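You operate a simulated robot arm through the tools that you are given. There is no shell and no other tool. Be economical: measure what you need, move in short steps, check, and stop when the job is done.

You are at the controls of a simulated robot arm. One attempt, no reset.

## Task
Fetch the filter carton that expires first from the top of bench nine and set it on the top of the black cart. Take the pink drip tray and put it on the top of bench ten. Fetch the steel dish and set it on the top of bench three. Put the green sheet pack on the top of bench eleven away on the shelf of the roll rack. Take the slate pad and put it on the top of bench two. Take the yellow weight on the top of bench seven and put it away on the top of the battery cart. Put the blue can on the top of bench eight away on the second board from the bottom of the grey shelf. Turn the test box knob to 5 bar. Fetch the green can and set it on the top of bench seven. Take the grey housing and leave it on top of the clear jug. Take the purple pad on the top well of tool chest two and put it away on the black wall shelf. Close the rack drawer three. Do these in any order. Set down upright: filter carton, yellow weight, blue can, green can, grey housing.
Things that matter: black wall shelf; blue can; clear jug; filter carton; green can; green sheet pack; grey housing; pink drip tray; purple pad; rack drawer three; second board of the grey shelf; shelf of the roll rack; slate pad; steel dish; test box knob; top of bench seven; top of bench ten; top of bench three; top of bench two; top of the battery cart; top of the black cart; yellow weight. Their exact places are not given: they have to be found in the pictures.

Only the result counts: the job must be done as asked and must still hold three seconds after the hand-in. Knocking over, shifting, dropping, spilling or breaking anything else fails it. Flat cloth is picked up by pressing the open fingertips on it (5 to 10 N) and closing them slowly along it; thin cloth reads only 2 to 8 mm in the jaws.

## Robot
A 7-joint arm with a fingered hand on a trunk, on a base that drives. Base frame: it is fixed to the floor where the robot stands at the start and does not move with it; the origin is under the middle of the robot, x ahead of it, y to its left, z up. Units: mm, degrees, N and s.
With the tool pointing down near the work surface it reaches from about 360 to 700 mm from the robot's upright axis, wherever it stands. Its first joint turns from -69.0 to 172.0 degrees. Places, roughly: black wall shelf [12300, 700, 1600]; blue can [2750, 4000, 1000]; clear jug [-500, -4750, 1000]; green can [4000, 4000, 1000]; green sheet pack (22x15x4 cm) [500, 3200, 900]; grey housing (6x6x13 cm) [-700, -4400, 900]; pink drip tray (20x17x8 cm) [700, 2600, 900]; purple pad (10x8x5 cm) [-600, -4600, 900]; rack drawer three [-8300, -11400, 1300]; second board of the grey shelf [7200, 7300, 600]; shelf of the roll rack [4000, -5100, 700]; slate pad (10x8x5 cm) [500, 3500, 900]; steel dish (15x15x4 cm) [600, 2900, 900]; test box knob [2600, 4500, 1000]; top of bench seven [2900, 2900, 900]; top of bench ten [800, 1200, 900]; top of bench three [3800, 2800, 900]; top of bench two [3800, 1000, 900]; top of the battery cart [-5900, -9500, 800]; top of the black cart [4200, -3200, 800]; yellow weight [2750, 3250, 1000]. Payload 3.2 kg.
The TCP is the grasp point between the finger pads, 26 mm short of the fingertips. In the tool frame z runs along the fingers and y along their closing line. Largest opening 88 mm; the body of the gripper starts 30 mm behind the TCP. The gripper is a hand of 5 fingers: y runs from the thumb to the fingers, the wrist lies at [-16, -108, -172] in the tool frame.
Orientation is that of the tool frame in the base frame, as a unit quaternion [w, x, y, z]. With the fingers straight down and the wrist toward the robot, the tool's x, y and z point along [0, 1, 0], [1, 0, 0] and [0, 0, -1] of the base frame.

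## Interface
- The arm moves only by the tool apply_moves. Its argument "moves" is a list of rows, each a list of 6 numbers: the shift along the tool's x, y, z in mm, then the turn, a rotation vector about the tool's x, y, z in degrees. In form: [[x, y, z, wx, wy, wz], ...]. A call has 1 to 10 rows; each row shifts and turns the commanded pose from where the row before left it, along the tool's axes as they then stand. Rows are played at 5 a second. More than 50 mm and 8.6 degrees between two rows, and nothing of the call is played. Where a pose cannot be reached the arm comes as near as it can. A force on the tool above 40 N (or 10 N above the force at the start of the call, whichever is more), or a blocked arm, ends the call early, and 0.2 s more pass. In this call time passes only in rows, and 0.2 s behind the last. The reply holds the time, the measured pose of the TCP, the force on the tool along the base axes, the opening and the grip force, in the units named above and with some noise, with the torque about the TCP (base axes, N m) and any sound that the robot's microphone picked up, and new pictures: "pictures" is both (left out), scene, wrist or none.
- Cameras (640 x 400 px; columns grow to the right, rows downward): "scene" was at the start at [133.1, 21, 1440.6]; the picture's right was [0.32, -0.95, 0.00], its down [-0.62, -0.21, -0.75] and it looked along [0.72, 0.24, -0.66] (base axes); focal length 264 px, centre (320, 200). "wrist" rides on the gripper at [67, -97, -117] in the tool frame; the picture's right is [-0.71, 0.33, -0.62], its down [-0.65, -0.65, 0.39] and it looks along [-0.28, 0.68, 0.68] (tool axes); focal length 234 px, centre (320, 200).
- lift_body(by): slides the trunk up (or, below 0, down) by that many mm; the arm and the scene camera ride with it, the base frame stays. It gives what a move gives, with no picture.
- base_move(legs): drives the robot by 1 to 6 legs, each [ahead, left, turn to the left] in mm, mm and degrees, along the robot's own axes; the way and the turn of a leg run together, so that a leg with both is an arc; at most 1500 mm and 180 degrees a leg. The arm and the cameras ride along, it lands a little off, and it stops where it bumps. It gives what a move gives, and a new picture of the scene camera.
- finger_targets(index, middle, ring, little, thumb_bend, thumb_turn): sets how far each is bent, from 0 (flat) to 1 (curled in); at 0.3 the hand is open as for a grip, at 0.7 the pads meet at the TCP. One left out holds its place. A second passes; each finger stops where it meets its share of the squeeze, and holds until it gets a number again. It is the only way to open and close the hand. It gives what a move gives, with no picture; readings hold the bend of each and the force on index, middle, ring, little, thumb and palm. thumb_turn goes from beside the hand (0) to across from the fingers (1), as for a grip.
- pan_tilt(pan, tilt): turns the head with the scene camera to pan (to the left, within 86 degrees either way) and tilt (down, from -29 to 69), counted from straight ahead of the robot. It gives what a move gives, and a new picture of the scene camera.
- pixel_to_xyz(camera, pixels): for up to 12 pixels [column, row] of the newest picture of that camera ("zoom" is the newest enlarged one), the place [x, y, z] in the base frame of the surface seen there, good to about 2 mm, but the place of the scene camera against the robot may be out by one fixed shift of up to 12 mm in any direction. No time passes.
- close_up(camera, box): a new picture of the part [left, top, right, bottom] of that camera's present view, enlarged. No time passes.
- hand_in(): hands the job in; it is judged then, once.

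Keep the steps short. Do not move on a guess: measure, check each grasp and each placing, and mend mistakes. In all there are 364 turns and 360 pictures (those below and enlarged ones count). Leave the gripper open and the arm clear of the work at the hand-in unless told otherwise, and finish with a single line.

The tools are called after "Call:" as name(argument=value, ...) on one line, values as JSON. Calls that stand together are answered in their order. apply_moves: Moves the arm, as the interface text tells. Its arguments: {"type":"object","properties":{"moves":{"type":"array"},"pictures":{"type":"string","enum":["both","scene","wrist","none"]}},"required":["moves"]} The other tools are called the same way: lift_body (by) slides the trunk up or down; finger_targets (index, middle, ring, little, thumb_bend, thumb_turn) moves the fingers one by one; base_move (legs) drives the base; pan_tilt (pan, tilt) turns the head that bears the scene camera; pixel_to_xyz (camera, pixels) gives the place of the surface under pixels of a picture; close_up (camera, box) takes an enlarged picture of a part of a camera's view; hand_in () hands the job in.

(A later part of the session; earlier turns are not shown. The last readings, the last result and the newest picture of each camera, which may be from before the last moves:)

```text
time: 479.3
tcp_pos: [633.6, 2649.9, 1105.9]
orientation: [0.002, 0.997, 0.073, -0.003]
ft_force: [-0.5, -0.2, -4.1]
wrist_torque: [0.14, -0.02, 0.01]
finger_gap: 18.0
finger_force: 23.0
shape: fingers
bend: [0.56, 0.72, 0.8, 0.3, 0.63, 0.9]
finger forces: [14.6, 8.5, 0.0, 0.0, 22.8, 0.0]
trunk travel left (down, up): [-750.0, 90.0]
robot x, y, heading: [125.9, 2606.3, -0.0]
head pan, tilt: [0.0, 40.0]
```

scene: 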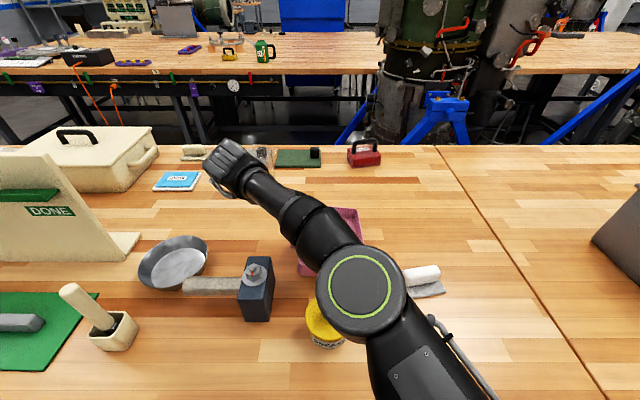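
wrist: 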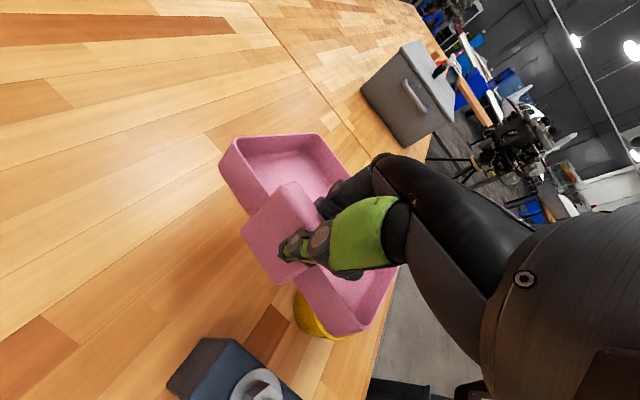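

Call:
base_move(legs=[[-450, 0, 0], [0, -1400, 0]])

Call:
pan_tilt(pan=-15, tilt=35)

```text
time: 488.6
tcp_pos: [175.5, 1247.2, 1104.7]
orientation: [0.002, 0.998, 0.067, -0.004]
ft_force: [0.4, 0.2, -3.3]
wrist_torque: [0.14, 0.03, -0.03]
finger_gap: 18.3
finger_force: 22.6
shape: fingers
bend: [0.56, 0.72, 0.8, 0.3, 0.63, 0.9]
finger forces: [14.7, 8.4, 0.1, 0.0, 22.8, 0.0]
trunk travel left (down, up): [-750.0, 90.0]
robot x, y, heading: [-333.3, 1216.0, -1.0]
head pan, tilt: [0.0, 40.0]
```

scene: 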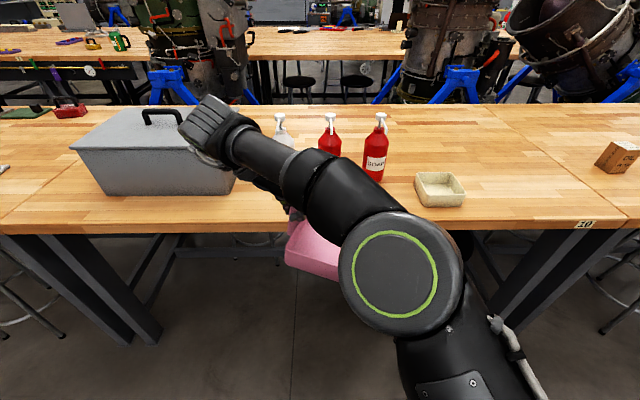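

```text
time: 489.4
tcp_pos: [175.2, 1247.9, 1103.5]
orientation: [0.003, 0.998, 0.067, -0.004]
ft_force: [0.2, -0.2, -2.9]
wrist_torque: [0.12, -0.01, 0.01]
finger_gap: 18.3
finger_force: 23.1
shape: fingers
bend: [0.56, 0.72, 0.8, 0.3, 0.63, 0.9]
finger forces: [14.8, 8.5, 0.0, 0.0, 22.8, 0.0]
trunk travel left (down, up): [-750.0, 90.0]
robot x, y, heading: [-332.0, 1209.0, -0.7]
head pan, tilt: [-15.0, 35.0]
```

scene: 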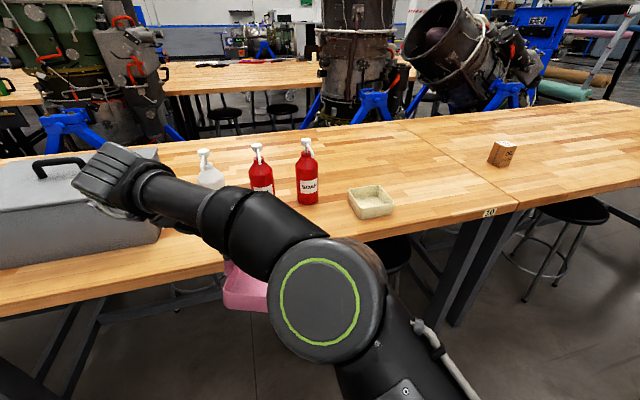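

Call:
pixel_to_xyz(camera="scene", pixels=[[307, 203], [262, 190], [350, 200], [358, 217], [393, 212], [160, 225], [430, 215], [215, 188], [225, 255], [480, 210], [370, 235], [405, 135]])

```text
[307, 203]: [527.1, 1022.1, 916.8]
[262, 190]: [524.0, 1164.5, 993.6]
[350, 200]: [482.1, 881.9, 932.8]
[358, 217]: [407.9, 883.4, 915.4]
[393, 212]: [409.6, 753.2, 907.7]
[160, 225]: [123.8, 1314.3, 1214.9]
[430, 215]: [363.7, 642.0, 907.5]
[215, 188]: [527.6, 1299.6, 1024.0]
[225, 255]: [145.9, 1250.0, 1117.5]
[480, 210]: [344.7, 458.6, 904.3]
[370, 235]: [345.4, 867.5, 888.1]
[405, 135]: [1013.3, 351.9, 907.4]
```

Call:
base_move(legs=[[0, -560, 0.7], [340, 0, 0]])

Call:
close_up(camera="wrist", box=[0, 0, 640, 400])

```text
time: 494.4
tcp_pos: [506.8, 690.9, 1105.4]
orientation: [0.002, 0.997, 0.073, -0.004]
ft_force: [0.7, -0.4, -1.8]
wrist_torque: [0.15, 0.0, -0.04]
finger_gap: 18.0
finger_force: 23.0
shape: fingers
bend: [0.56, 0.72, 0.8, 0.3, 0.63, 0.9]
finger forces: [14.8, 8.5, 0.1, 0.1, 22.9, 0.0]
trunk travel left (down, up): [-750.0, 90.0]
robot x, y, heading: [-4.4, 648.3, -0.2]
head pan, tilt: [-15.0, 35.0]
```

scene: 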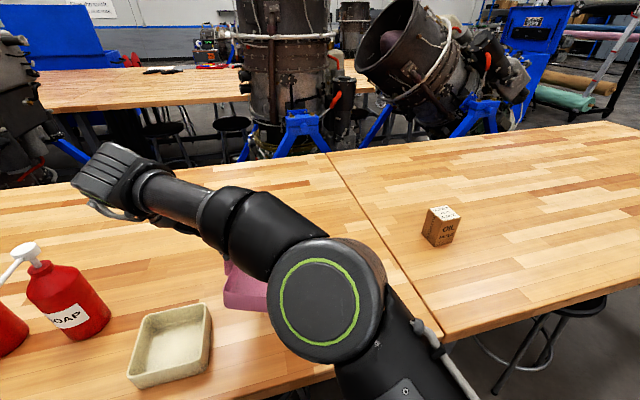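

```text
1.00 times, centred on (320, 200) of wrist
```

zoom: 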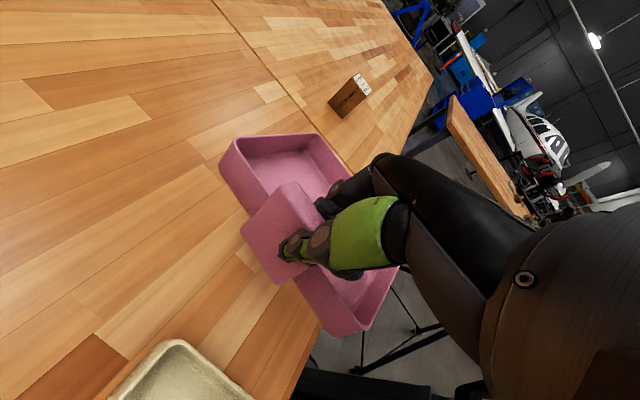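

Call:
pixel_to_xyz(camera="zoom", pixels=[[233, 143], [318, 136], [394, 270], [340, 328], [275, 215], [225, 170], [180, 345], [245, 390], [250, 205]])

```text
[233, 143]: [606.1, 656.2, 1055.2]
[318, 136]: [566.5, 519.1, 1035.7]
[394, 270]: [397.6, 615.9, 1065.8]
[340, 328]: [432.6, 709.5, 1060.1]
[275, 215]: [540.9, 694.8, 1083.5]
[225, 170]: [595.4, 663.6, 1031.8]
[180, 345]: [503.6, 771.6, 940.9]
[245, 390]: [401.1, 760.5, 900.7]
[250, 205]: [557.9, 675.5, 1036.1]
```

Call:
apply_moves(moves=[[24, 9, 0, 0, 0, 0], [24, 8, 20, 0, 0, 0], [0, 0, 35, 0, 0, 0], [0, 0, 28, 0, 0, 0]], pictures="wrist")

Call:
apply_moves(moves=[[0, 0, 5, 0, 0, 0], [0, 0, 4, 0, 0, 0], [0, 0, 4, 0, 0, 0], [0, 0, 4, 0, 0, 0]], pictures="none")

```text
time: 495.4
tcp_pos: [545.1, 681.6, 1024.6]
orientation: [0.002, 0.997, 0.074, -0.003]
ft_force: [-0.3, -0.6, -3.3]
wrist_torque: [0.15, -0.01, -0.05]
finger_gap: 18.0
finger_force: 22.7
shape: fingers
bend: [0.56, 0.72, 0.8, 0.3, 0.63, 0.9]
finger forces: [14.5, 8.8, 0.0, 0.0, 22.9, 0.0]
out of reach, approached as far as the arm can: row 2
trunk travel left (down, up): [-750.0, 90.0]
robot x, y, heading: [-5.3, 644.9, -0.1]
head pan, tilt: [-15.0, 35.0]
```

wrist: 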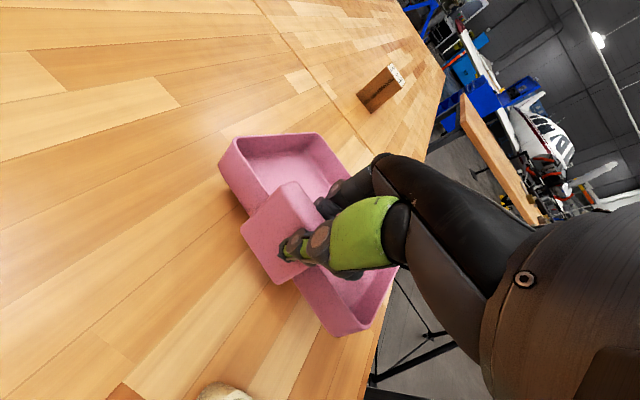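

```text
time: 496.4
tcp_pos: [546.3, 680.8, 1010.0]
orientation: [0.001, 0.997, 0.073, -0.003]
ft_force: [-0.2, 0.1, -2.8]
wrist_torque: [0.16, -0.02, 0.0]
finger_gap: 18.0
finger_force: 23.3
shape: fingers
bend: [0.56, 0.72, 0.8, 0.3, 0.63, 0.9]
finger forces: [14.6, 8.7, 0.0, 0.0, 22.9, 0.0]
trunk travel left (down, up): [-750.0, 90.0]
robot x, y, heading: [-0.9, 648.6, 0.0]
head pan, tilt: [-15.0, 35.0]
```

Call:
apply_moves(moves=[[0, 0, 5, 0, 0, 0], [0, 0, 5, 0, 0, 0], [0, 0, 4, 0, 0, 0], [0, 0, 4, 0, 0, 0], [0, 0, 4, 0, 0, 0]], pictures="wrist")

```text
time: 497.6
tcp_pos: [545.1, 681.9, 986.6]
orientation: [0.002, 0.997, 0.073, -0.003]
ft_force: [0.0, 0.6, -2.5]
wrist_torque: [-0.09, -0.13, -0.04]
finger_gap: 17.4
finger_force: 21.2
shape: fingers
bend: [0.56, 0.72, 0.8, 0.3, 0.63, 0.9]
finger forces: [13.5, 8.0, 0.0, 0.0, 21.7, 0.0]
trunk travel left (down, up): [-750.0, 90.0]
robot x, y, heading: [-3.5, 646.4, -0.1]
head pan, tilt: [-15.0, 35.0]
```

wrist: 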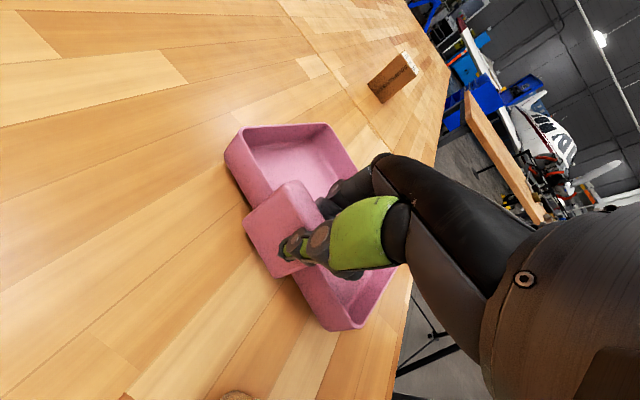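

Corner touches (torque changed). A few more mm, then release.

Call:
apply_moves(moves=[[0, 0, 4, 0, 0, 0], [0, 0, 4, 0, 0, 0], [0, 0, 3, 0, 0, 0]], pictures="none")

Call:
finger_targets(index=0.3, middle=0.3, ring=0.3, thumb_bend=0.3)

Call:
apply_moves(moves=[[0, 0, -20, 0, 0, 0], [0, 0, -40, 0, 0, 0], [-10, 0, -45, 0, 0, 0]], pictures="wrist")

```text
time: 498.4
tcp_pos: [545.9, 680.6, 978.1]
orientation: [0.002, 0.997, 0.074, -0.004]
ft_force: [-0.4, -0.3, -0.7]
wrist_torque: [-0.15, -0.02, 0.0]
finger_gap: 17.2
finger_force: 21.7
shape: fingers
bend: [0.56, 0.72, 0.8, 0.3, 0.63, 0.9]
finger forces: [13.3, 8.3, 0.1, 0.0, 22.0, 0.1]
trunk travel left (down, up): [-750.0, 90.0]
robot x, y, heading: [-3.0, 645.1, 0.0]
head pan, tilt: [-15.0, 35.0]
```

```text
time: 499.4
tcp_pos: [546.3, 681.5, 977.4]
orientation: [0.001, 0.997, 0.073, -0.003]
ft_force: [0.2, -0.7, -0.2]
wrist_torque: [-0.02, -0.01, -0.01]
finger_gap: 87.9
finger_force: 0.1
shape: fingers
bend: [0.3, 0.3, 0.3, 0.3, 0.3, 0.95]
finger forces: [0.0, 0.0, 0.1, 0.0, 0.0, 0.1]
trunk travel left (down, up): [-750.0, 90.0]
robot x, y, heading: [-4.2, 644.8, -0.3]
head pan, tilt: [-15.0, 35.0]
```

```text
time: 500.2
tcp_pos: [535.8, 680.8, 1085.8]
orientation: [0.003, 0.997, 0.074, -0.002]
ft_force: [-0.7, 0.1, -0.3]
wrist_torque: [0.01, -0.02, 0.0]
finger_gap: 87.6
finger_force: 0.1
shape: fingers
bend: [0.3, 0.3, 0.3, 0.3, 0.3, 0.95]
finger forces: [0.1, 0.0, 0.0, 0.1, 0.0, 0.1]
trunk travel left (down, up): [-750.0, 90.0]
robot x, y, heading: [0.4, 647.9, 0.1]
head pan, tilt: [-15.0, 35.0]
```

wrist: 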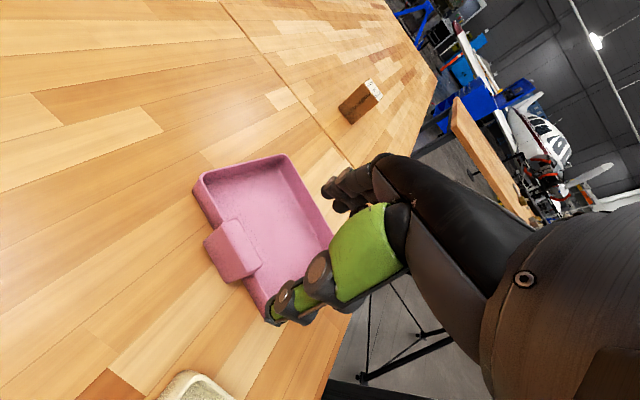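

Call:
base_move(legs=[[-350, 0, 0], [0, 1400, 0], [0, 880, 0]])

Call:
apply_moves(moves=[[-10, 10, -10, 0, 0, -8], [-10, 10, 0, 0, 0, -8], [-10, 0, 0, 0, 0, -8], [-10, 0, 0, 0, 0, -8], [0, 0, 0, 0, 0, -8], [0, 0, 0, 0, 0, -8], [0, 0, 0, 0, 0, -8], [0, 0, 0, 0, 0, -8], [0, 0, 0, 0, 0, -8], [0, 0, 0, 0, 0, -8]], pictures="none")

Call:
base_move(legs=[[350, 0, 0]])

Call:
close_up(camera="wrist", box=[0, 0, 640, 400])

```text
time: 513.2
tcp_pos: [208.1, 2937.4, 1083.8]
orientation: [0.002, 0.998, 0.068, -0.004]
ft_force: [-0.3, -0.1, 0.4]
wrist_torque: [-0.04, -0.02, 0.0]
finger_gap: 87.7
finger_force: 0.1
shape: fingers
bend: [0.3, 0.3, 0.3, 0.3, 0.3, 0.95]
finger forces: [0.0, 0.1, 0.1, 0.0, 0.0, 0.0]
trunk travel left (down, up): [-750.0, 90.0]
robot x, y, heading: [-332.6, 2910.1, -0.6]
head pan, tilt: [-15.0, 35.0]
```

scene: 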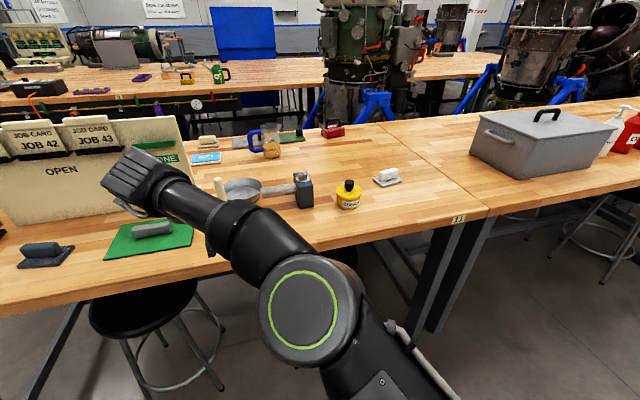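

```text
time: 515.4
tcp_pos: [174.4, 2903.0, 1095.3]
orientation: [0.0, 0.719, 0.695, -0.004]
ft_force: [0.4, 0.5, 1.0]
wrist_torque: [-0.01, 0.01, 0.01]
finger_gap: 87.6
finger_force: 0.0
shape: fingers
bend: [0.3, 0.3, 0.3, 0.3, 0.3, 0.95]
finger forces: [0.0, 0.0, 0.0, 0.1, 0.0, 0.0]
trunk travel left (down, up): [-750.0, 90.0]
robot x, y, heading: [-334.0, 2907.1, -0.6]
head pan, tilt: [-15.0, 35.0]
```

```text
time: 517.7
tcp_pos: [529.5, 2902.1, 1094.5]
orientation: [0.0, 0.72, 0.694, -0.004]
ft_force: [0.2, -0.4, 0.8]
wrist_torque: [0.0, -0.01, -0.02]
finger_gap: 87.6
finger_force: 0.0
shape: fingers
bend: [0.3, 0.3, 0.3, 0.3, 0.3, 0.95]
finger forces: [0.1, 0.0, 0.1, 0.1, 0.0, 0.1]
trunk travel left (down, up): [-750.0, 90.0]
robot x, y, heading: [21.4, 2904.3, -0.3]
head pan, tilt: [-15.0, 35.0]
```

scene: 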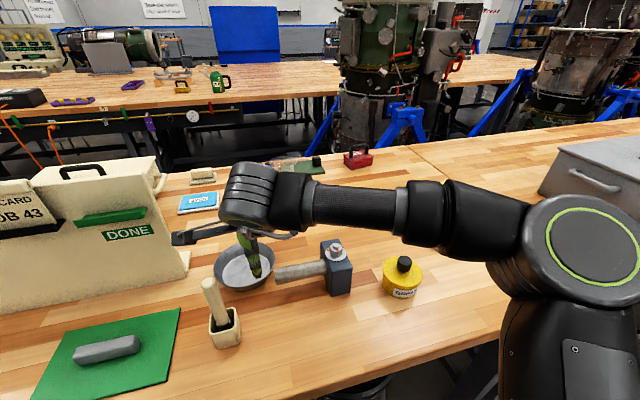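

```text
1.00 times, centred on (320, 200) of wrist
```

zoom: 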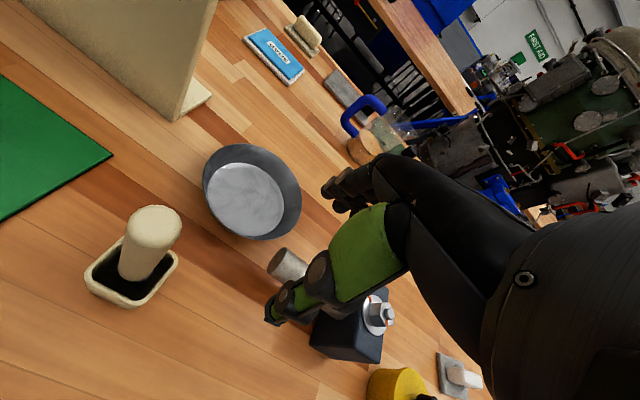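

Call:
pixel_to_xyz(camera="zoom", pixels=[[205, 175], [235, 145], [275, 152], [300, 200], [280, 236], [240, 235], [212, 210], [250, 195], [290, 258], [150, 215], [275, 180], [225, 225]])

```text
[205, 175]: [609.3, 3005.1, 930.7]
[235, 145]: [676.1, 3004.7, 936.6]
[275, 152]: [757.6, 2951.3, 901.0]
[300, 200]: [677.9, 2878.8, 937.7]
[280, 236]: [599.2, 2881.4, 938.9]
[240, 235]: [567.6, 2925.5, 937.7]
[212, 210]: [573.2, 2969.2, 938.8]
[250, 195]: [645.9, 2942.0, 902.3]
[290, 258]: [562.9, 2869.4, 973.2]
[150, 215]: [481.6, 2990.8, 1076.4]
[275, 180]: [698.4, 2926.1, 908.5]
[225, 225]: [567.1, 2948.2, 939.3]
```

Call:
pixel_to_xyz(camera="zoom", pixels=[[182, 118], [210, 97], [205, 20], [365, 150], [340, 90]])

Call:
base_move(legs=[[95, 0, 0]])

Call:
apply_moves(moves=[[8, 28, 10, 0, 0, 3], [6, 28, 10, 0, 0, 3], [4, 28, 10, 0, 0, 3]], pictures="wrist")

```text
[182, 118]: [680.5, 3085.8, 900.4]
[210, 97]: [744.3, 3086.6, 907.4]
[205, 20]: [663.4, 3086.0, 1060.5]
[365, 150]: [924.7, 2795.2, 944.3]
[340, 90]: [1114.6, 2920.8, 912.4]
```

```text
time: 518.8
tcp_pos: [624.7, 2901.0, 1094.2]
orientation: [0.0, 0.719, 0.695, -0.004]
ft_force: [-0.1, -0.5, -0.4]
wrist_torque: [0.02, 0.02, 0.01]
finger_gap: 87.8
finger_force: 0.1
shape: fingers
bend: [0.3, 0.3, 0.3, 0.3, 0.3, 0.95]
finger forces: [0.1, 0.1, 0.0, 0.0, 0.0, 0.1]
trunk travel left (down, up): [-750.0, 90.0]
robot x, y, heading: [115.9, 2900.0, -0.4]
head pan, tilt: [-15.0, 35.0]
```

scene: 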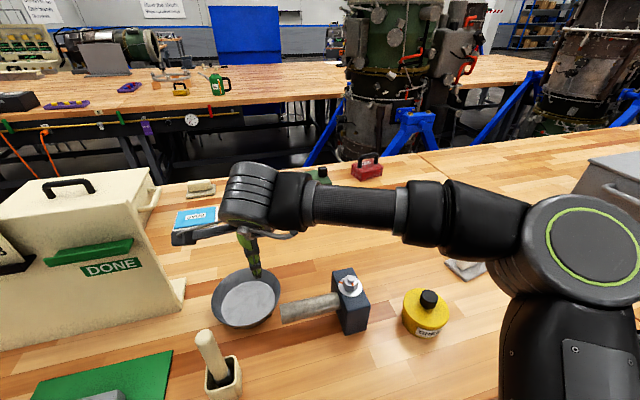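

```text
time: 519.6
tcp_pos: [709.4, 2912.4, 1061.3]
orientation: [-0.001, 0.772, 0.636, -0.004]
ft_force: [-0.8, 1.1, -0.1]
wrist_torque: [-0.02, 0.02, 0.01]
finger_gap: 87.6
finger_force: 0.0
shape: fingers
bend: [0.3, 0.3, 0.3, 0.3, 0.3, 0.95]
finger forces: [0.0, 0.0, 0.1, 0.0, 0.0, 0.0]
trunk travel left (down, up): [-750.0, 90.0]
robot x, y, heading: [121.0, 2907.7, -0.6]
head pan, tilt: [-15.0, 35.0]
```

wrist: 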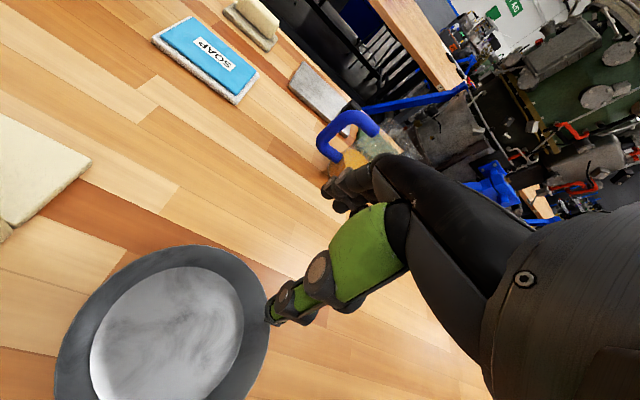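

Call:
pixel_to_xyz(camera="wrist", pixels=[[200, 247], [240, 265], [268, 310], [262, 350], [150, 262], [245, 300]])

```text
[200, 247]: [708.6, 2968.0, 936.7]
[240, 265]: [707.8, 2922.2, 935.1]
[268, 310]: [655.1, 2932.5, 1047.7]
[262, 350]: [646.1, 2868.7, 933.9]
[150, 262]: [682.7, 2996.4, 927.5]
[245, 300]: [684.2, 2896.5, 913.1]
```

Call:
apply_moves(moves=[[19, -2, 0, 0, 0, 0], [0, 0, 40, 0, 0, 0], [0, 0, 40, 0, 0, 0], [0, 0, 30, 0, 0, 0]], pictures="wrist")

```text
time: 520.6
tcp_pos: [711.2, 2932.0, 953.2]
orientation: [0.0, 0.771, 0.636, -0.004]
ft_force: [-0.2, -0.4, 0.5]
wrist_torque: [-0.02, 0.03, 0.0]
finger_gap: 87.9
finger_force: 0.1
shape: fingers
bend: [0.3, 0.3, 0.3, 0.3, 0.3, 0.95]
finger forces: [0.0, 0.1, 0.0, 0.0, 0.1, 0.0]
trunk travel left (down, up): [-750.0, 90.0]
robot x, y, heading: [112.8, 2905.8, -0.5]
head pan, tilt: [-15.0, 35.0]
```

wrist: 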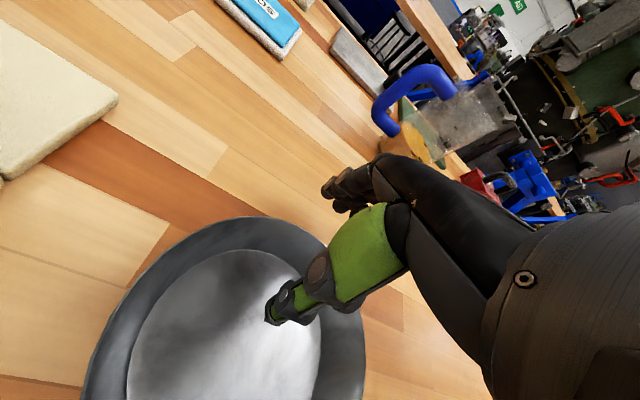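

Call:
apply_moves(moves=[[0, 0, 6, 0, 0, 0], [0, 0, 5, 0, 0, 0]], pictures="none")

Call:
finger_targets(index=0.85, middle=0.85, ring=0.85, little=0.6, thumb_bend=0.85)

Call:
apply_moves(moves=[[0, 0, -8, 0, 0, 0], [0, 0, -20, 0, 0, 0], [0, 0, -30, 0, 0, 0]], pictures="both")

```text
time: 521.2
tcp_pos: [709.6, 2931.5, 942.1]
orientation: [-0.001, 0.771, 0.637, -0.003]
ft_force: [-0.4, -0.7, -0.4]
wrist_torque: [-0.01, -0.02, -0.02]
finger_gap: 87.5
finger_force: 0.0
shape: fingers
bend: [0.3, 0.3, 0.3, 0.3, 0.3, 0.95]
finger forces: [0.0, 0.1, 0.0, 0.0, 0.1, 0.1]
trunk travel left (down, up): [-750.0, 90.0]
robot x, y, heading: [114.7, 2905.3, -0.4]
head pan, tilt: [-15.0, 35.0]
```

```text
time: 522.2
tcp_pos: [709.7, 2931.9, 943.0]
orientation: [0.0, 0.771, 0.637, -0.004]
ft_force: [0.1, -1.0, 2.1]
wrist_torque: [0.25, 0.0, 0.09]
finger_gap: 0.0
finger_force: 17.3
shape: fingers
bend: [0.76, 0.84, 0.85, 0.6, 0.75, 0.91]
finger forces: [10.6, 6.5, 0.1, 0.0, 17.1, 0.0]
trunk travel left (down, up): [-750.0, 90.0]
robot x, y, heading: [116.7, 2903.0, -0.4]
head pan, tilt: [-15.0, 35.0]
```

```text
time: 523.0
tcp_pos: [709.7, 2931.1, 1001.6]
orientation: [0.0, 0.771, 0.637, -0.003]
ft_force: [0.5, -0.7, -0.7]
wrist_torque: [-0.03, -0.03, -0.01]
finger_gap: 0.4
finger_force: 13.1
shape: fingers
bend: [0.76, 0.85, 0.85, 0.6, 0.75, 0.94]
finger forces: [13.0, 0.1, 0.0, 0.0, 13.1, 0.0]
trunk travel left (down, up): [-750.0, 90.0]
robot x, y, heading: [114.8, 2904.7, -0.3]
head pan, tilt: [-15.0, 35.0]
```

scene: 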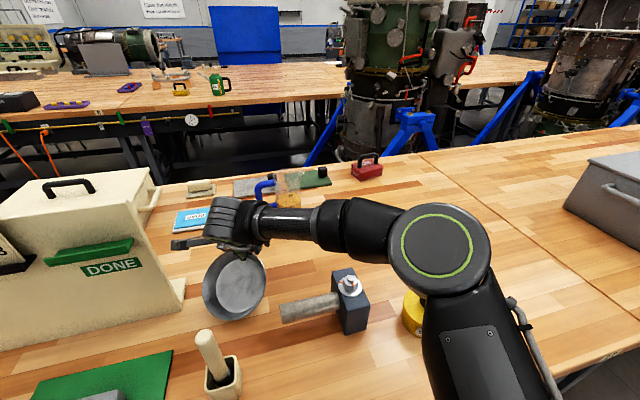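
wrist: 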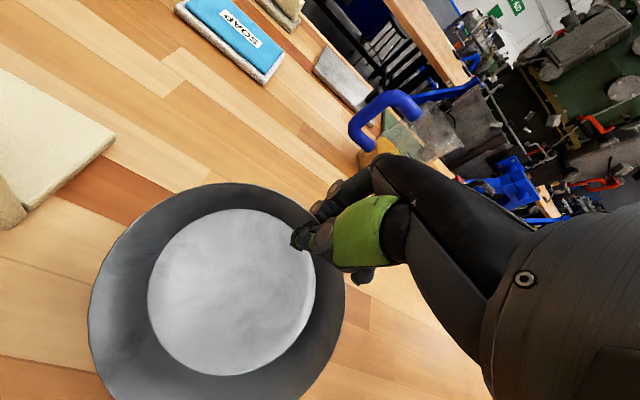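

Call:
finger_targets(index=0.95, middle=0.97, ring=0.97, little=0.6, thumb_bend=0.95)

Call:
apply_moves(moves=[[0, 0, -40, 0, 0, 0], [0, -10, -40, 0, 0, 0]], pictures="both")

```text
time: 524.0
tcp_pos: [710.4, 2931.6, 1001.7]
orientation: [0.0, 0.771, 0.636, -0.003]
ft_force: [-0.4, -0.4, -0.6]
wrist_torque: [-0.05, -0.04, 0.04]
finger_gap: 0.1
finger_force: 18.0
shape: fingers
bend: [0.77, 0.97, 0.97, 0.6, 0.77, 0.94]
finger forces: [17.8, 0.0, 0.0, 0.0, 18.1, 0.1]
trunk travel left (down, up): [-750.0, 90.0]
robot x, y, heading: [120.2, 2906.7, -0.4]
head pan, tilt: [-15.0, 35.0]
```

```text
time: 524.6
tcp_pos: [701.9, 2934.1, 1081.2]
orientation: [0.0, 0.772, 0.636, -0.002]
ft_force: [-0.2, -0.2, -1.7]
wrist_torque: [-0.04, -0.03, -0.02]
finger_gap: 0.2
finger_force: 18.9
shape: fingers
bend: [0.77, 0.97, 0.97, 0.6, 0.77, 0.94]
finger forces: [18.4, 0.0, 0.0, 0.0, 19.0, 0.0]
trunk travel left (down, up): [-750.0, 90.0]
robot x, y, heading: [113.8, 2906.7, -0.3]
head pan, tilt: [-15.0, 35.0]
```

scene: 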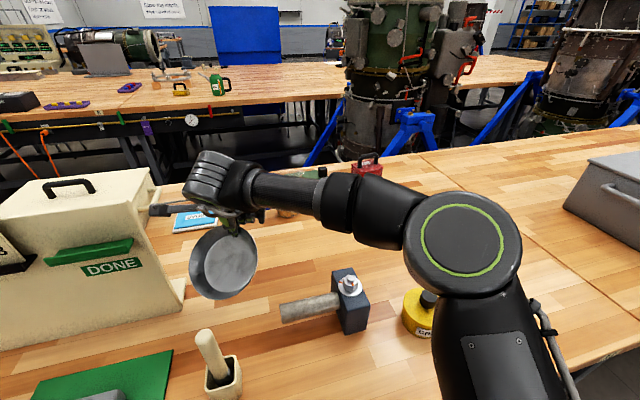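
wrist: 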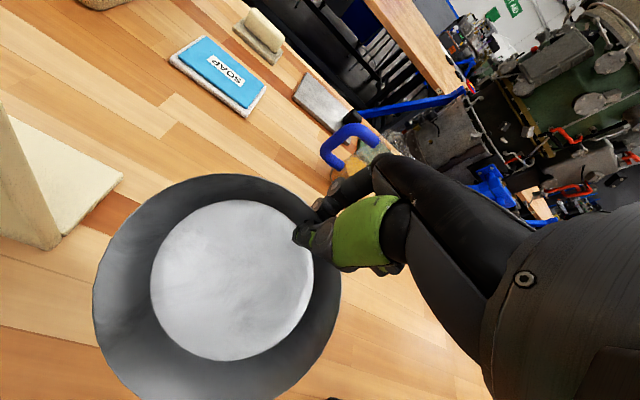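

Call:
lift_body(by=88)

Call:
base_move(legs=[[-500, 0, 0.3], [0, 1400, 0], [0, 1300, 0], [0, 620, 0]])

Call:
close_up(camera="wrist", box=[0, 0, 640, 400])

```text
time: 525.9
tcp_pos: [701.9, 2934.0, 1169.0]
orientation: [-0.001, 0.772, 0.636, -0.003]
ft_force: [-1.2, 0.3, -1.4]
wrist_torque: [-0.04, -0.04, 0.01]
finger_gap: 0.1
finger_force: 18.1
shape: fingers
bend: [0.77, 0.97, 0.97, 0.6, 0.77, 0.94]
finger forces: [18.2, 0.1, 0.1, 0.0, 18.8, 0.0]
trunk travel left (down, up): [-838.0, 2.0]
robot x, y, heading: [118.0, 2904.4, -0.4]
head pan, tilt: [-15.0, 35.0]
```

```text
time: 544.5
tcp_pos: [210.9, 6262.9, 1168.4]
orientation: [0.0, 0.763, 0.647, -0.005]
ft_force: [-0.5, 0.1, -1.5]
wrist_torque: [-0.02, -0.04, 0.0]
finger_gap: 0.0
finger_force: 18.6
shape: fingers
bend: [0.77, 0.97, 0.97, 0.6, 0.78, 0.93]
finger forces: [18.1, 0.0, 0.1, 0.1, 19.0, 0.1]
trunk travel left (down, up): [-838.0, 2.0]
robot x, y, heading: [-373.1, 6217.3, 1.2]
head pan, tilt: [-15.0, 35.0]
```

scene: 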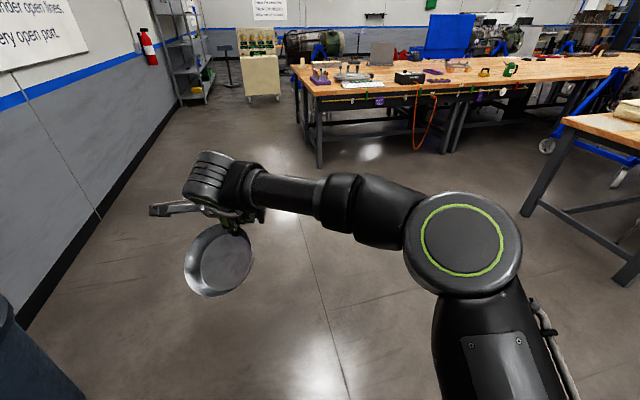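

```text
1.00 times, centred on (320, 200) of wrist
```

zoom: 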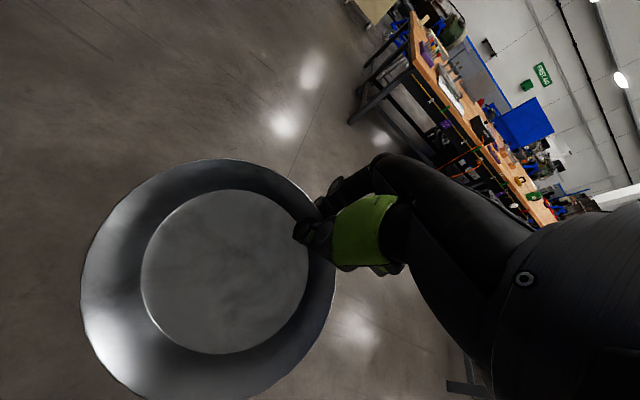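

Call:
base_move(legs=[[1500, 0, -1.2], [1500, 0, 0], [1500, 0, 0], [0, 0, 179], [-850, 0, 0]])

```text
time: 577.6
tcp_pos: [4439.7, 6256.1, 1166.8]
orientation: [0.003, -0.633, 0.774, -0.001]
ft_force: [0.7, 0.0, -2.0]
wrist_torque: [0.05, 0.04, -0.05]
finger_gap: 0.0
finger_force: 17.8
shape: fingers
bend: [0.77, 0.97, 0.97, 0.6, 0.79, 0.93]
finger forces: [17.0, 0.0, 0.1, 0.0, 17.8, 0.0]
trunk travel left (down, up): [-838.0, 2.0]
robot x, y, heading: [5027.3, 6275.3, 178.9]
head pan, tilt: [-15.0, 35.0]
```

scene: 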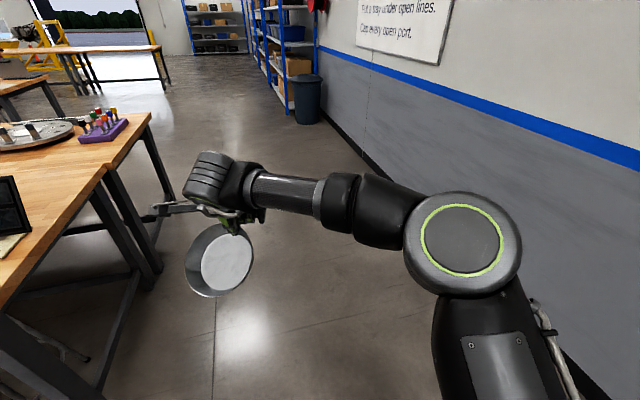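

Call:
base_move(legs=[[0, 1400, 1], [0, 1290, 0]])

Call:
pan_tilt(pan=10, tilt=40)

```text
time: 590.8
tcp_pos: [4420.2, 3530.1, 1169.1]
orientation: [0.004, -0.636, 0.771, 0.0]
ft_force: [0.7, -0.7, -1.0]
wrist_torque: [0.04, 0.02, 0.01]
finger_gap: 0.0
finger_force: 17.2
shape: fingers
bend: [0.77, 0.97, 0.97, 0.6, 0.79, 0.93]
finger forces: [17.1, 0.0, 0.0, 0.0, 17.9, 0.1]
trunk travel left (down, up): [-838.0, 2.0]
robot x, y, heading: [5005.2, 3558.1, 179.5]
head pan, tilt: [-15.0, 35.0]
```

scene: 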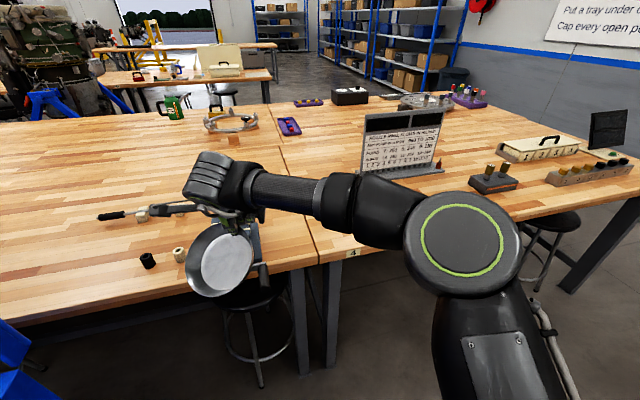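

```text
time: 591.7
tcp_pos: [4420.7, 3530.1, 1169.4]
orientation: [0.004, -0.636, 0.771, -0.001]
ft_force: [-0.6, 0.2, -1.4]
wrist_torque: [0.07, 0.08, 0.0]
finger_gap: 0.0
finger_force: 17.4
shape: fingers
bend: [0.77, 0.97, 0.97, 0.6, 0.79, 0.93]
finger forces: [17.1, 0.0, 0.0, 0.0, 17.8, 0.0]
trunk travel left (down, up): [-838.0, 2.0]
robot x, y, heading: [5005.5, 3558.8, 179.7]
head pan, tilt: [10.0, 40.0]
```

scene: 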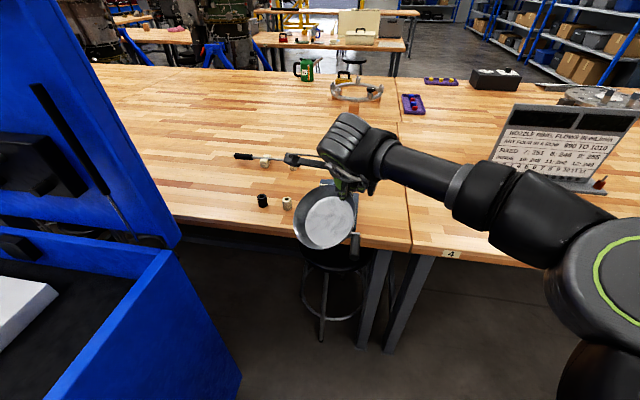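

Call:
pixel_to_xyz(camera="scene", pixels=[[322, 335], [360, 290], [330, 275], [410, 248], [403, 190], [287, 203], [262, 200], [355, 245], [355, 205], [400, 150], [305, 250]])

```text
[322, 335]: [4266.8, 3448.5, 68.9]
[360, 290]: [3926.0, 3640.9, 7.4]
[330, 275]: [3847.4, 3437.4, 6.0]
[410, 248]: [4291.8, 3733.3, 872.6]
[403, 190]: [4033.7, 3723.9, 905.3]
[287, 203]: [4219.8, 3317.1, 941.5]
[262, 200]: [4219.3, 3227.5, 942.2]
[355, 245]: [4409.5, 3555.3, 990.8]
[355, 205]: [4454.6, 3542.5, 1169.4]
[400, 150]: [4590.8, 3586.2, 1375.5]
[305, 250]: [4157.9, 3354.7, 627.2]
```

Call:
base_move(legs=[[150, 0, 0]])

Call:
close_up(camera="wrist", box=[0, 0, 640, 400])

```text
time: 593.1
tcp_pos: [4268.9, 3531.3, 1169.0]
orientation: [0.003, -0.637, 0.771, 0.0]
ft_force: [-1.1, -0.2, -1.0]
wrist_torque: [0.06, 0.05, 0.0]
finger_gap: 0.0
finger_force: 18.0
shape: fingers
bend: [0.77, 0.97, 0.97, 0.6, 0.79, 0.93]
finger forces: [17.1, 0.1, 0.0, 0.1, 17.7, 0.1]
trunk travel left (down, up): [-838.0, 2.0]
robot x, y, heading: [4855.0, 3563.2, 179.7]
head pan, tilt: [10.0, 40.0]
```

scene: 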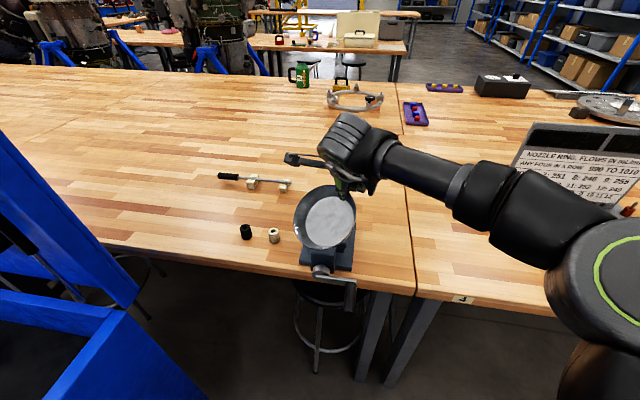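

```text
1.00 times, centred on (320, 200) of wrist
```

zoom: 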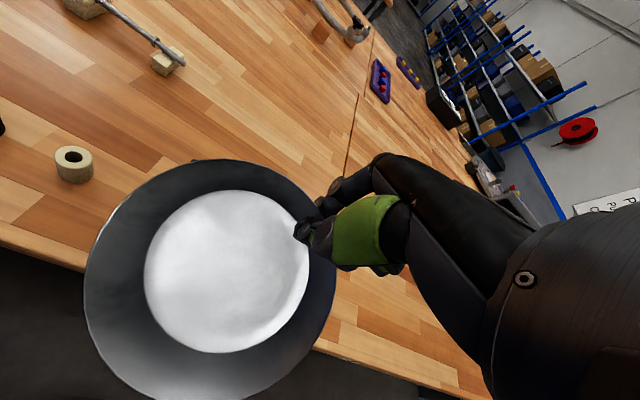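

Call:
pixel_to_xyz(camera="scene", pixels=[[350, 248], [305, 255], [350, 232], [320, 270], [350, 290], [333, 262], [290, 183], [405, 175], [398, 140], [355, 140]])

```text
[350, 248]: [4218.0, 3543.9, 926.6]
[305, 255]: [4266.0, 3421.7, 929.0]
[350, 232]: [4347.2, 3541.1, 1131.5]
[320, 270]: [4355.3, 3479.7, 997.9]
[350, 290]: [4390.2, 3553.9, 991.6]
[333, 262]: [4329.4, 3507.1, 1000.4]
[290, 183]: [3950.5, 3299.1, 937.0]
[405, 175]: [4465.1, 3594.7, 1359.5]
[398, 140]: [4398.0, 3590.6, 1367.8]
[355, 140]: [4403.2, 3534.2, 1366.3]
```

Call:
base_move(legs=[[0, -70, 0], [240, 0, 0]])

Call:
close_up(camera="wrist", box=[0, 0, 640, 400])

Call:
pixel_to_xyz(camera="zoom", pixels=[[88, 290], [150, 390], [250, 395], [160, 175], [250, 170], [330, 270], [225, 270], [80, 180], [380, 370]])

```text
time: 595.5
tcp_pos: [4025.6, 3602.1, 1168.7]
orientation: [0.003, -0.636, 0.771, 0.0]
ft_force: [0.1, 0.5, -1.6]
wrist_torque: [0.09, 0.03, -0.04]
finger_gap: 0.0
finger_force: 17.3
shape: fingers
bend: [0.77, 0.97, 0.97, 0.6, 0.79, 0.93]
finger forces: [17.2, 0.1, 0.1, 0.1, 17.9, 0.0]
trunk travel left (down, up): [-838.0, 2.0]
robot x, y, heading: [4611.5, 3630.1, 179.7]
head pan, tilt: [10.0, 40.0]
```

scene: 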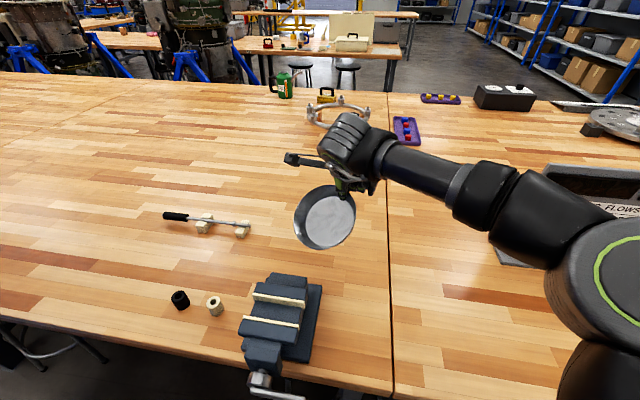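

```text
1.00 times, centred on (320, 200) of wrist
```

zoom: 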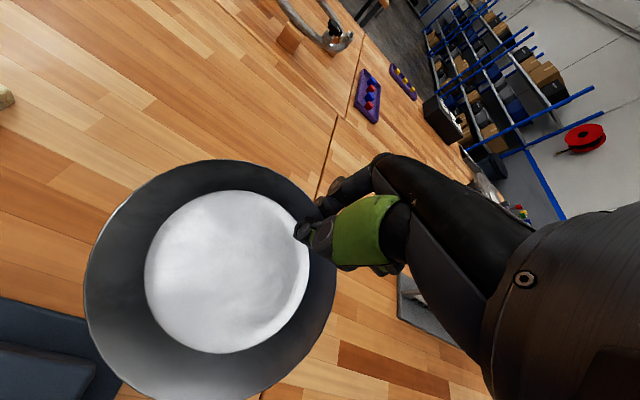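

```text
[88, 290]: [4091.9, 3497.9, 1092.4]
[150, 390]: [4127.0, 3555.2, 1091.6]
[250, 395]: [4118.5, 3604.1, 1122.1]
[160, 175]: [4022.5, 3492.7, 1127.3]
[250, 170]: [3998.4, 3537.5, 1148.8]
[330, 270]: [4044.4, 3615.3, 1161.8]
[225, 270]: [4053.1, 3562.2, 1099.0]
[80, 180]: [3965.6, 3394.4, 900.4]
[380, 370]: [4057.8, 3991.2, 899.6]
```

Call:
pixel_to_xyz(camera="scene", pixels=[[320, 290], [270, 277], [300, 285], [390, 270], [310, 355], [245, 345], [240, 232]])

```text
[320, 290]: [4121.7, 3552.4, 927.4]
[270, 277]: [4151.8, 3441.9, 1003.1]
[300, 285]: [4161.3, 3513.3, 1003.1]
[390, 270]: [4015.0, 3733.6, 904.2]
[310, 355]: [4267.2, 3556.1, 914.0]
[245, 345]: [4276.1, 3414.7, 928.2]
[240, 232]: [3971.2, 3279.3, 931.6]
```

Call:
apply_moves(moves=[[-24.5, 32, 0, 0, 0, 0], [-24.5, 32, 0, 0, 0, 0], [0, 0, 45, 0, 0, 0], [0, 0, 45, 0, 0, 0], [0, 0, 45, 0, 0, 0], [0, 0, 15, 0, 0, 0]], pictures="both")

```text
time: 596.9
tcp_pos: [3970.9, 3664.3, 1016.1]
orientation: [0.003, -0.636, 0.771, 0.001]
ft_force: [-0.6, 0.0, -1.8]
wrist_torque: [0.06, 0.03, -0.03]
finger_gap: 0.1
finger_force: 17.0
shape: fingers
bend: [0.77, 0.97, 0.97, 0.6, 0.79, 0.93]
finger forces: [17.3, 0.1, 0.1, 0.1, 17.9, 0.0]
trunk travel left (down, up): [-838.0, 2.0]
robot x, y, heading: [4611.2, 3629.6, 179.9]
head pan, tilt: [10.0, 40.0]
```

scene: 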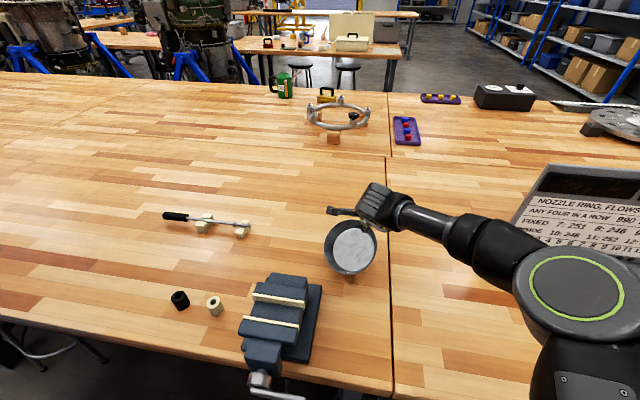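
wrist: 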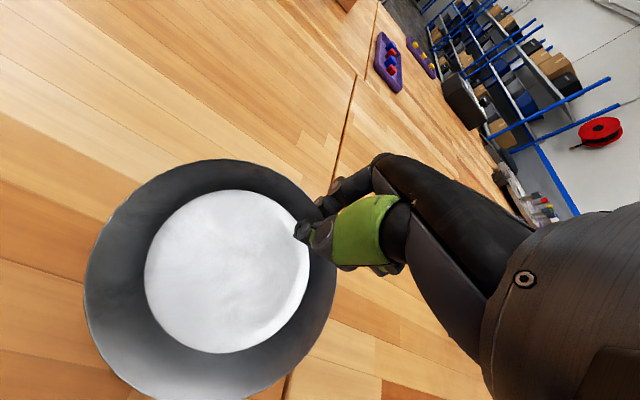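

Call:
apply_moves(moves=[[0, 0, 8, 0, 0, 0], [0, 0, 8, 0, 0, 0], [0, 0, 8, 0, 0, 0], [0, 0, 8, 0, 0, 0], [0, 0, 8, 0, 0, 0]], pictures="wrist")

```text
time: 598.1
tcp_pos: [3971.9, 3665.1, 977.4]
orientation: [0.003, -0.636, 0.772, 0.0]
ft_force: [0.4, -0.1, -0.9]
wrist_torque: [0.01, 0.01, -0.01]
finger_gap: 0.1
finger_force: 16.8
shape: fingers
bend: [0.77, 0.97, 0.97, 0.6, 0.8, 0.93]
finger forces: [16.6, 0.0, 0.0, 0.0, 16.7, 0.0]
trunk travel left (down, up): [-838.0, 2.0]
robot x, y, heading: [4614.7, 3633.3, 179.6]
head pan, tilt: [10.0, 40.0]
```

wrist: 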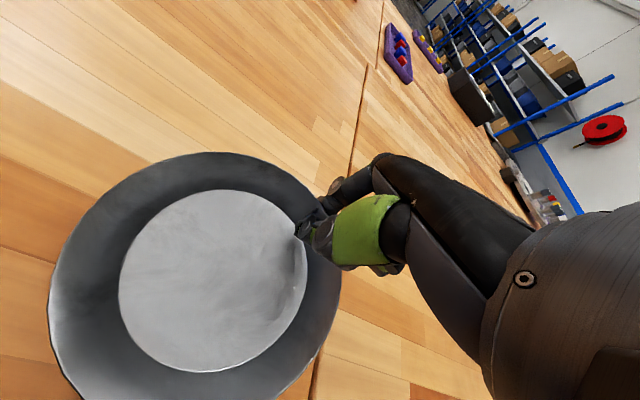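

Call:
apply_moves(moves=[[0, 0, 7, 0, 0, 0], [0, 0, 7, 0, 0, 0], [0, 0, 6, 0, 0, 0], [0, 0, 5, 0, 0, 0], [0, 0, 5, 0, 0, 0]], pictures="wrist")

```text
time: 599.3
tcp_pos: [3973.1, 3664.6, 947.2]
orientation: [0.003, -0.636, 0.772, 0.001]
ft_force: [0.2, 0.3, -0.6]
wrist_torque: [-0.01, 0.0, 0.0]
finger_gap: 0.2
finger_force: 15.7
shape: fingers
bend: [0.77, 0.97, 0.97, 0.6, 0.81, 0.93]
finger forces: [16.1, 0.1, 0.0, 0.0, 15.9, 0.0]
trunk travel left (down, up): [-838.0, 2.0]
robot x, y, heading: [4608.8, 3629.8, 179.4]
head pan, tilt: [10.0, 40.0]
```

wrist: 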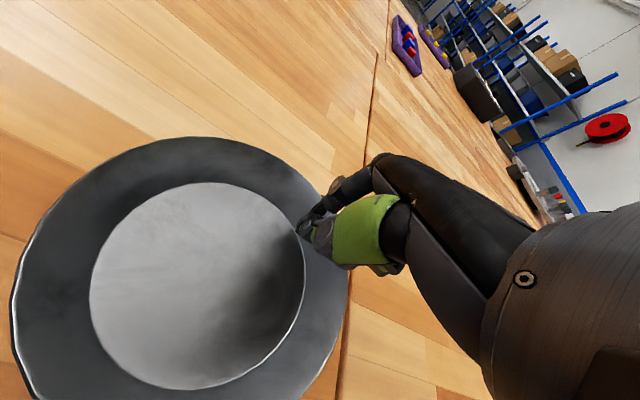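

Now release: first thumb and fingers open, then rise.

Call:
apply_moves(moves=[[0, 0, 3, 0, 0, 0], [0, 0, 2, 0, 0, 0]], pictures="none")

Call:
finger_targets(index=0.45, middle=0.45, ring=0.45, little=0.45, thumb_bend=0.5)

Call:
apply_moves(moves=[[0, 0, -15, 0, 0, 0], [0, 0, -40, 0, 0, 0], [0, -10, -45, 0, 0, 0], [0, -20, -45, 0, 0, 0]], pictures="both")

```text
time: 599.9
tcp_pos: [3972.3, 3664.0, 942.0]
orientation: [0.003, -0.636, 0.772, 0.0]
ft_force: [-1.1, 0.2, 0.3]
wrist_torque: [-0.03, -0.01, -0.05]
finger_gap: 0.0
finger_force: 16.2
shape: fingers
bend: [0.77, 0.97, 0.97, 0.6, 0.81, 0.93]
finger forces: [16.4, 0.0, 0.1, 0.0, 16.1, 0.0]
trunk travel left (down, up): [-838.0, 2.0]
robot x, y, heading: [4611.1, 3630.2, 179.7]
head pan, tilt: [10.0, 40.0]
```

```text
time: 600.9
tcp_pos: [3973.9, 3664.8, 942.4]
orientation: [0.004, -0.637, 0.771, 0.0]
ft_force: [0.1, 0.1, -0.1]
wrist_torque: [-0.04, -0.02, 0.02]
finger_gap: 50.8
finger_force: 0.1
shape: fingers
bend: [0.45, 0.45, 0.45, 0.45, 0.5, 0.95]
finger forces: [0.0, 0.1, 0.0, 0.0, 0.0, 0.0]
trunk travel left (down, up): [-838.0, 2.0]
robot x, y, heading: [4609.3, 3629.4, 179.6]
head pan, tilt: [10.0, 40.0]
```

```text
time: 601.9
tcp_pos: [4003.4, 3658.6, 1091.9]
orientation: [0.003, -0.636, 0.772, 0.0]
ft_force: [-0.1, -0.3, 0.8]
wrist_torque: [0.03, 0.02, 0.02]
finger_gap: 50.9
finger_force: 0.0
shape: fingers
bend: [0.45, 0.45, 0.45, 0.45, 0.5, 0.95]
finger forces: [0.0, 0.0, 0.0, 0.1, 0.1, 0.1]
trunk travel left (down, up): [-838.0, 2.0]
robot x, y, heading: [4610.0, 3634.1, 179.4]
head pan, tilt: [10.0, 40.0]
```

scene: 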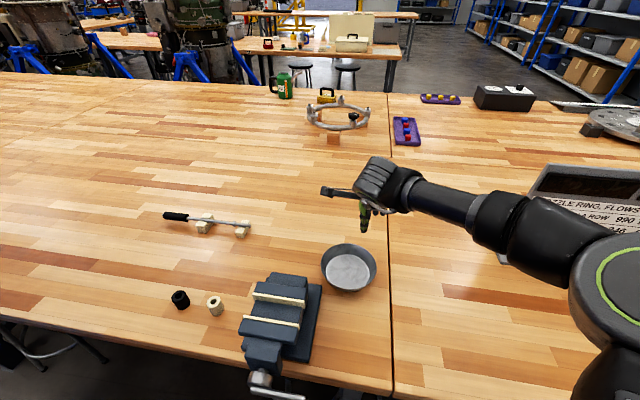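
wrist: 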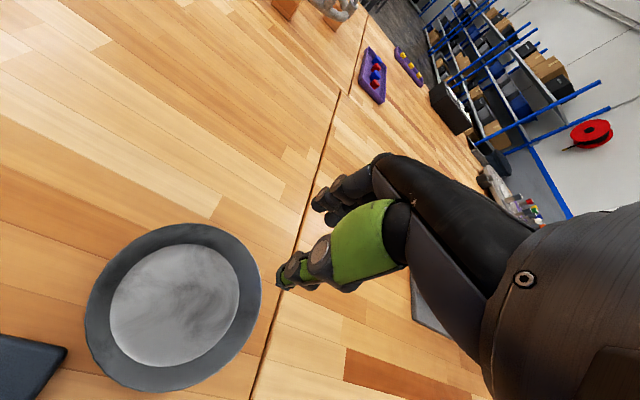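

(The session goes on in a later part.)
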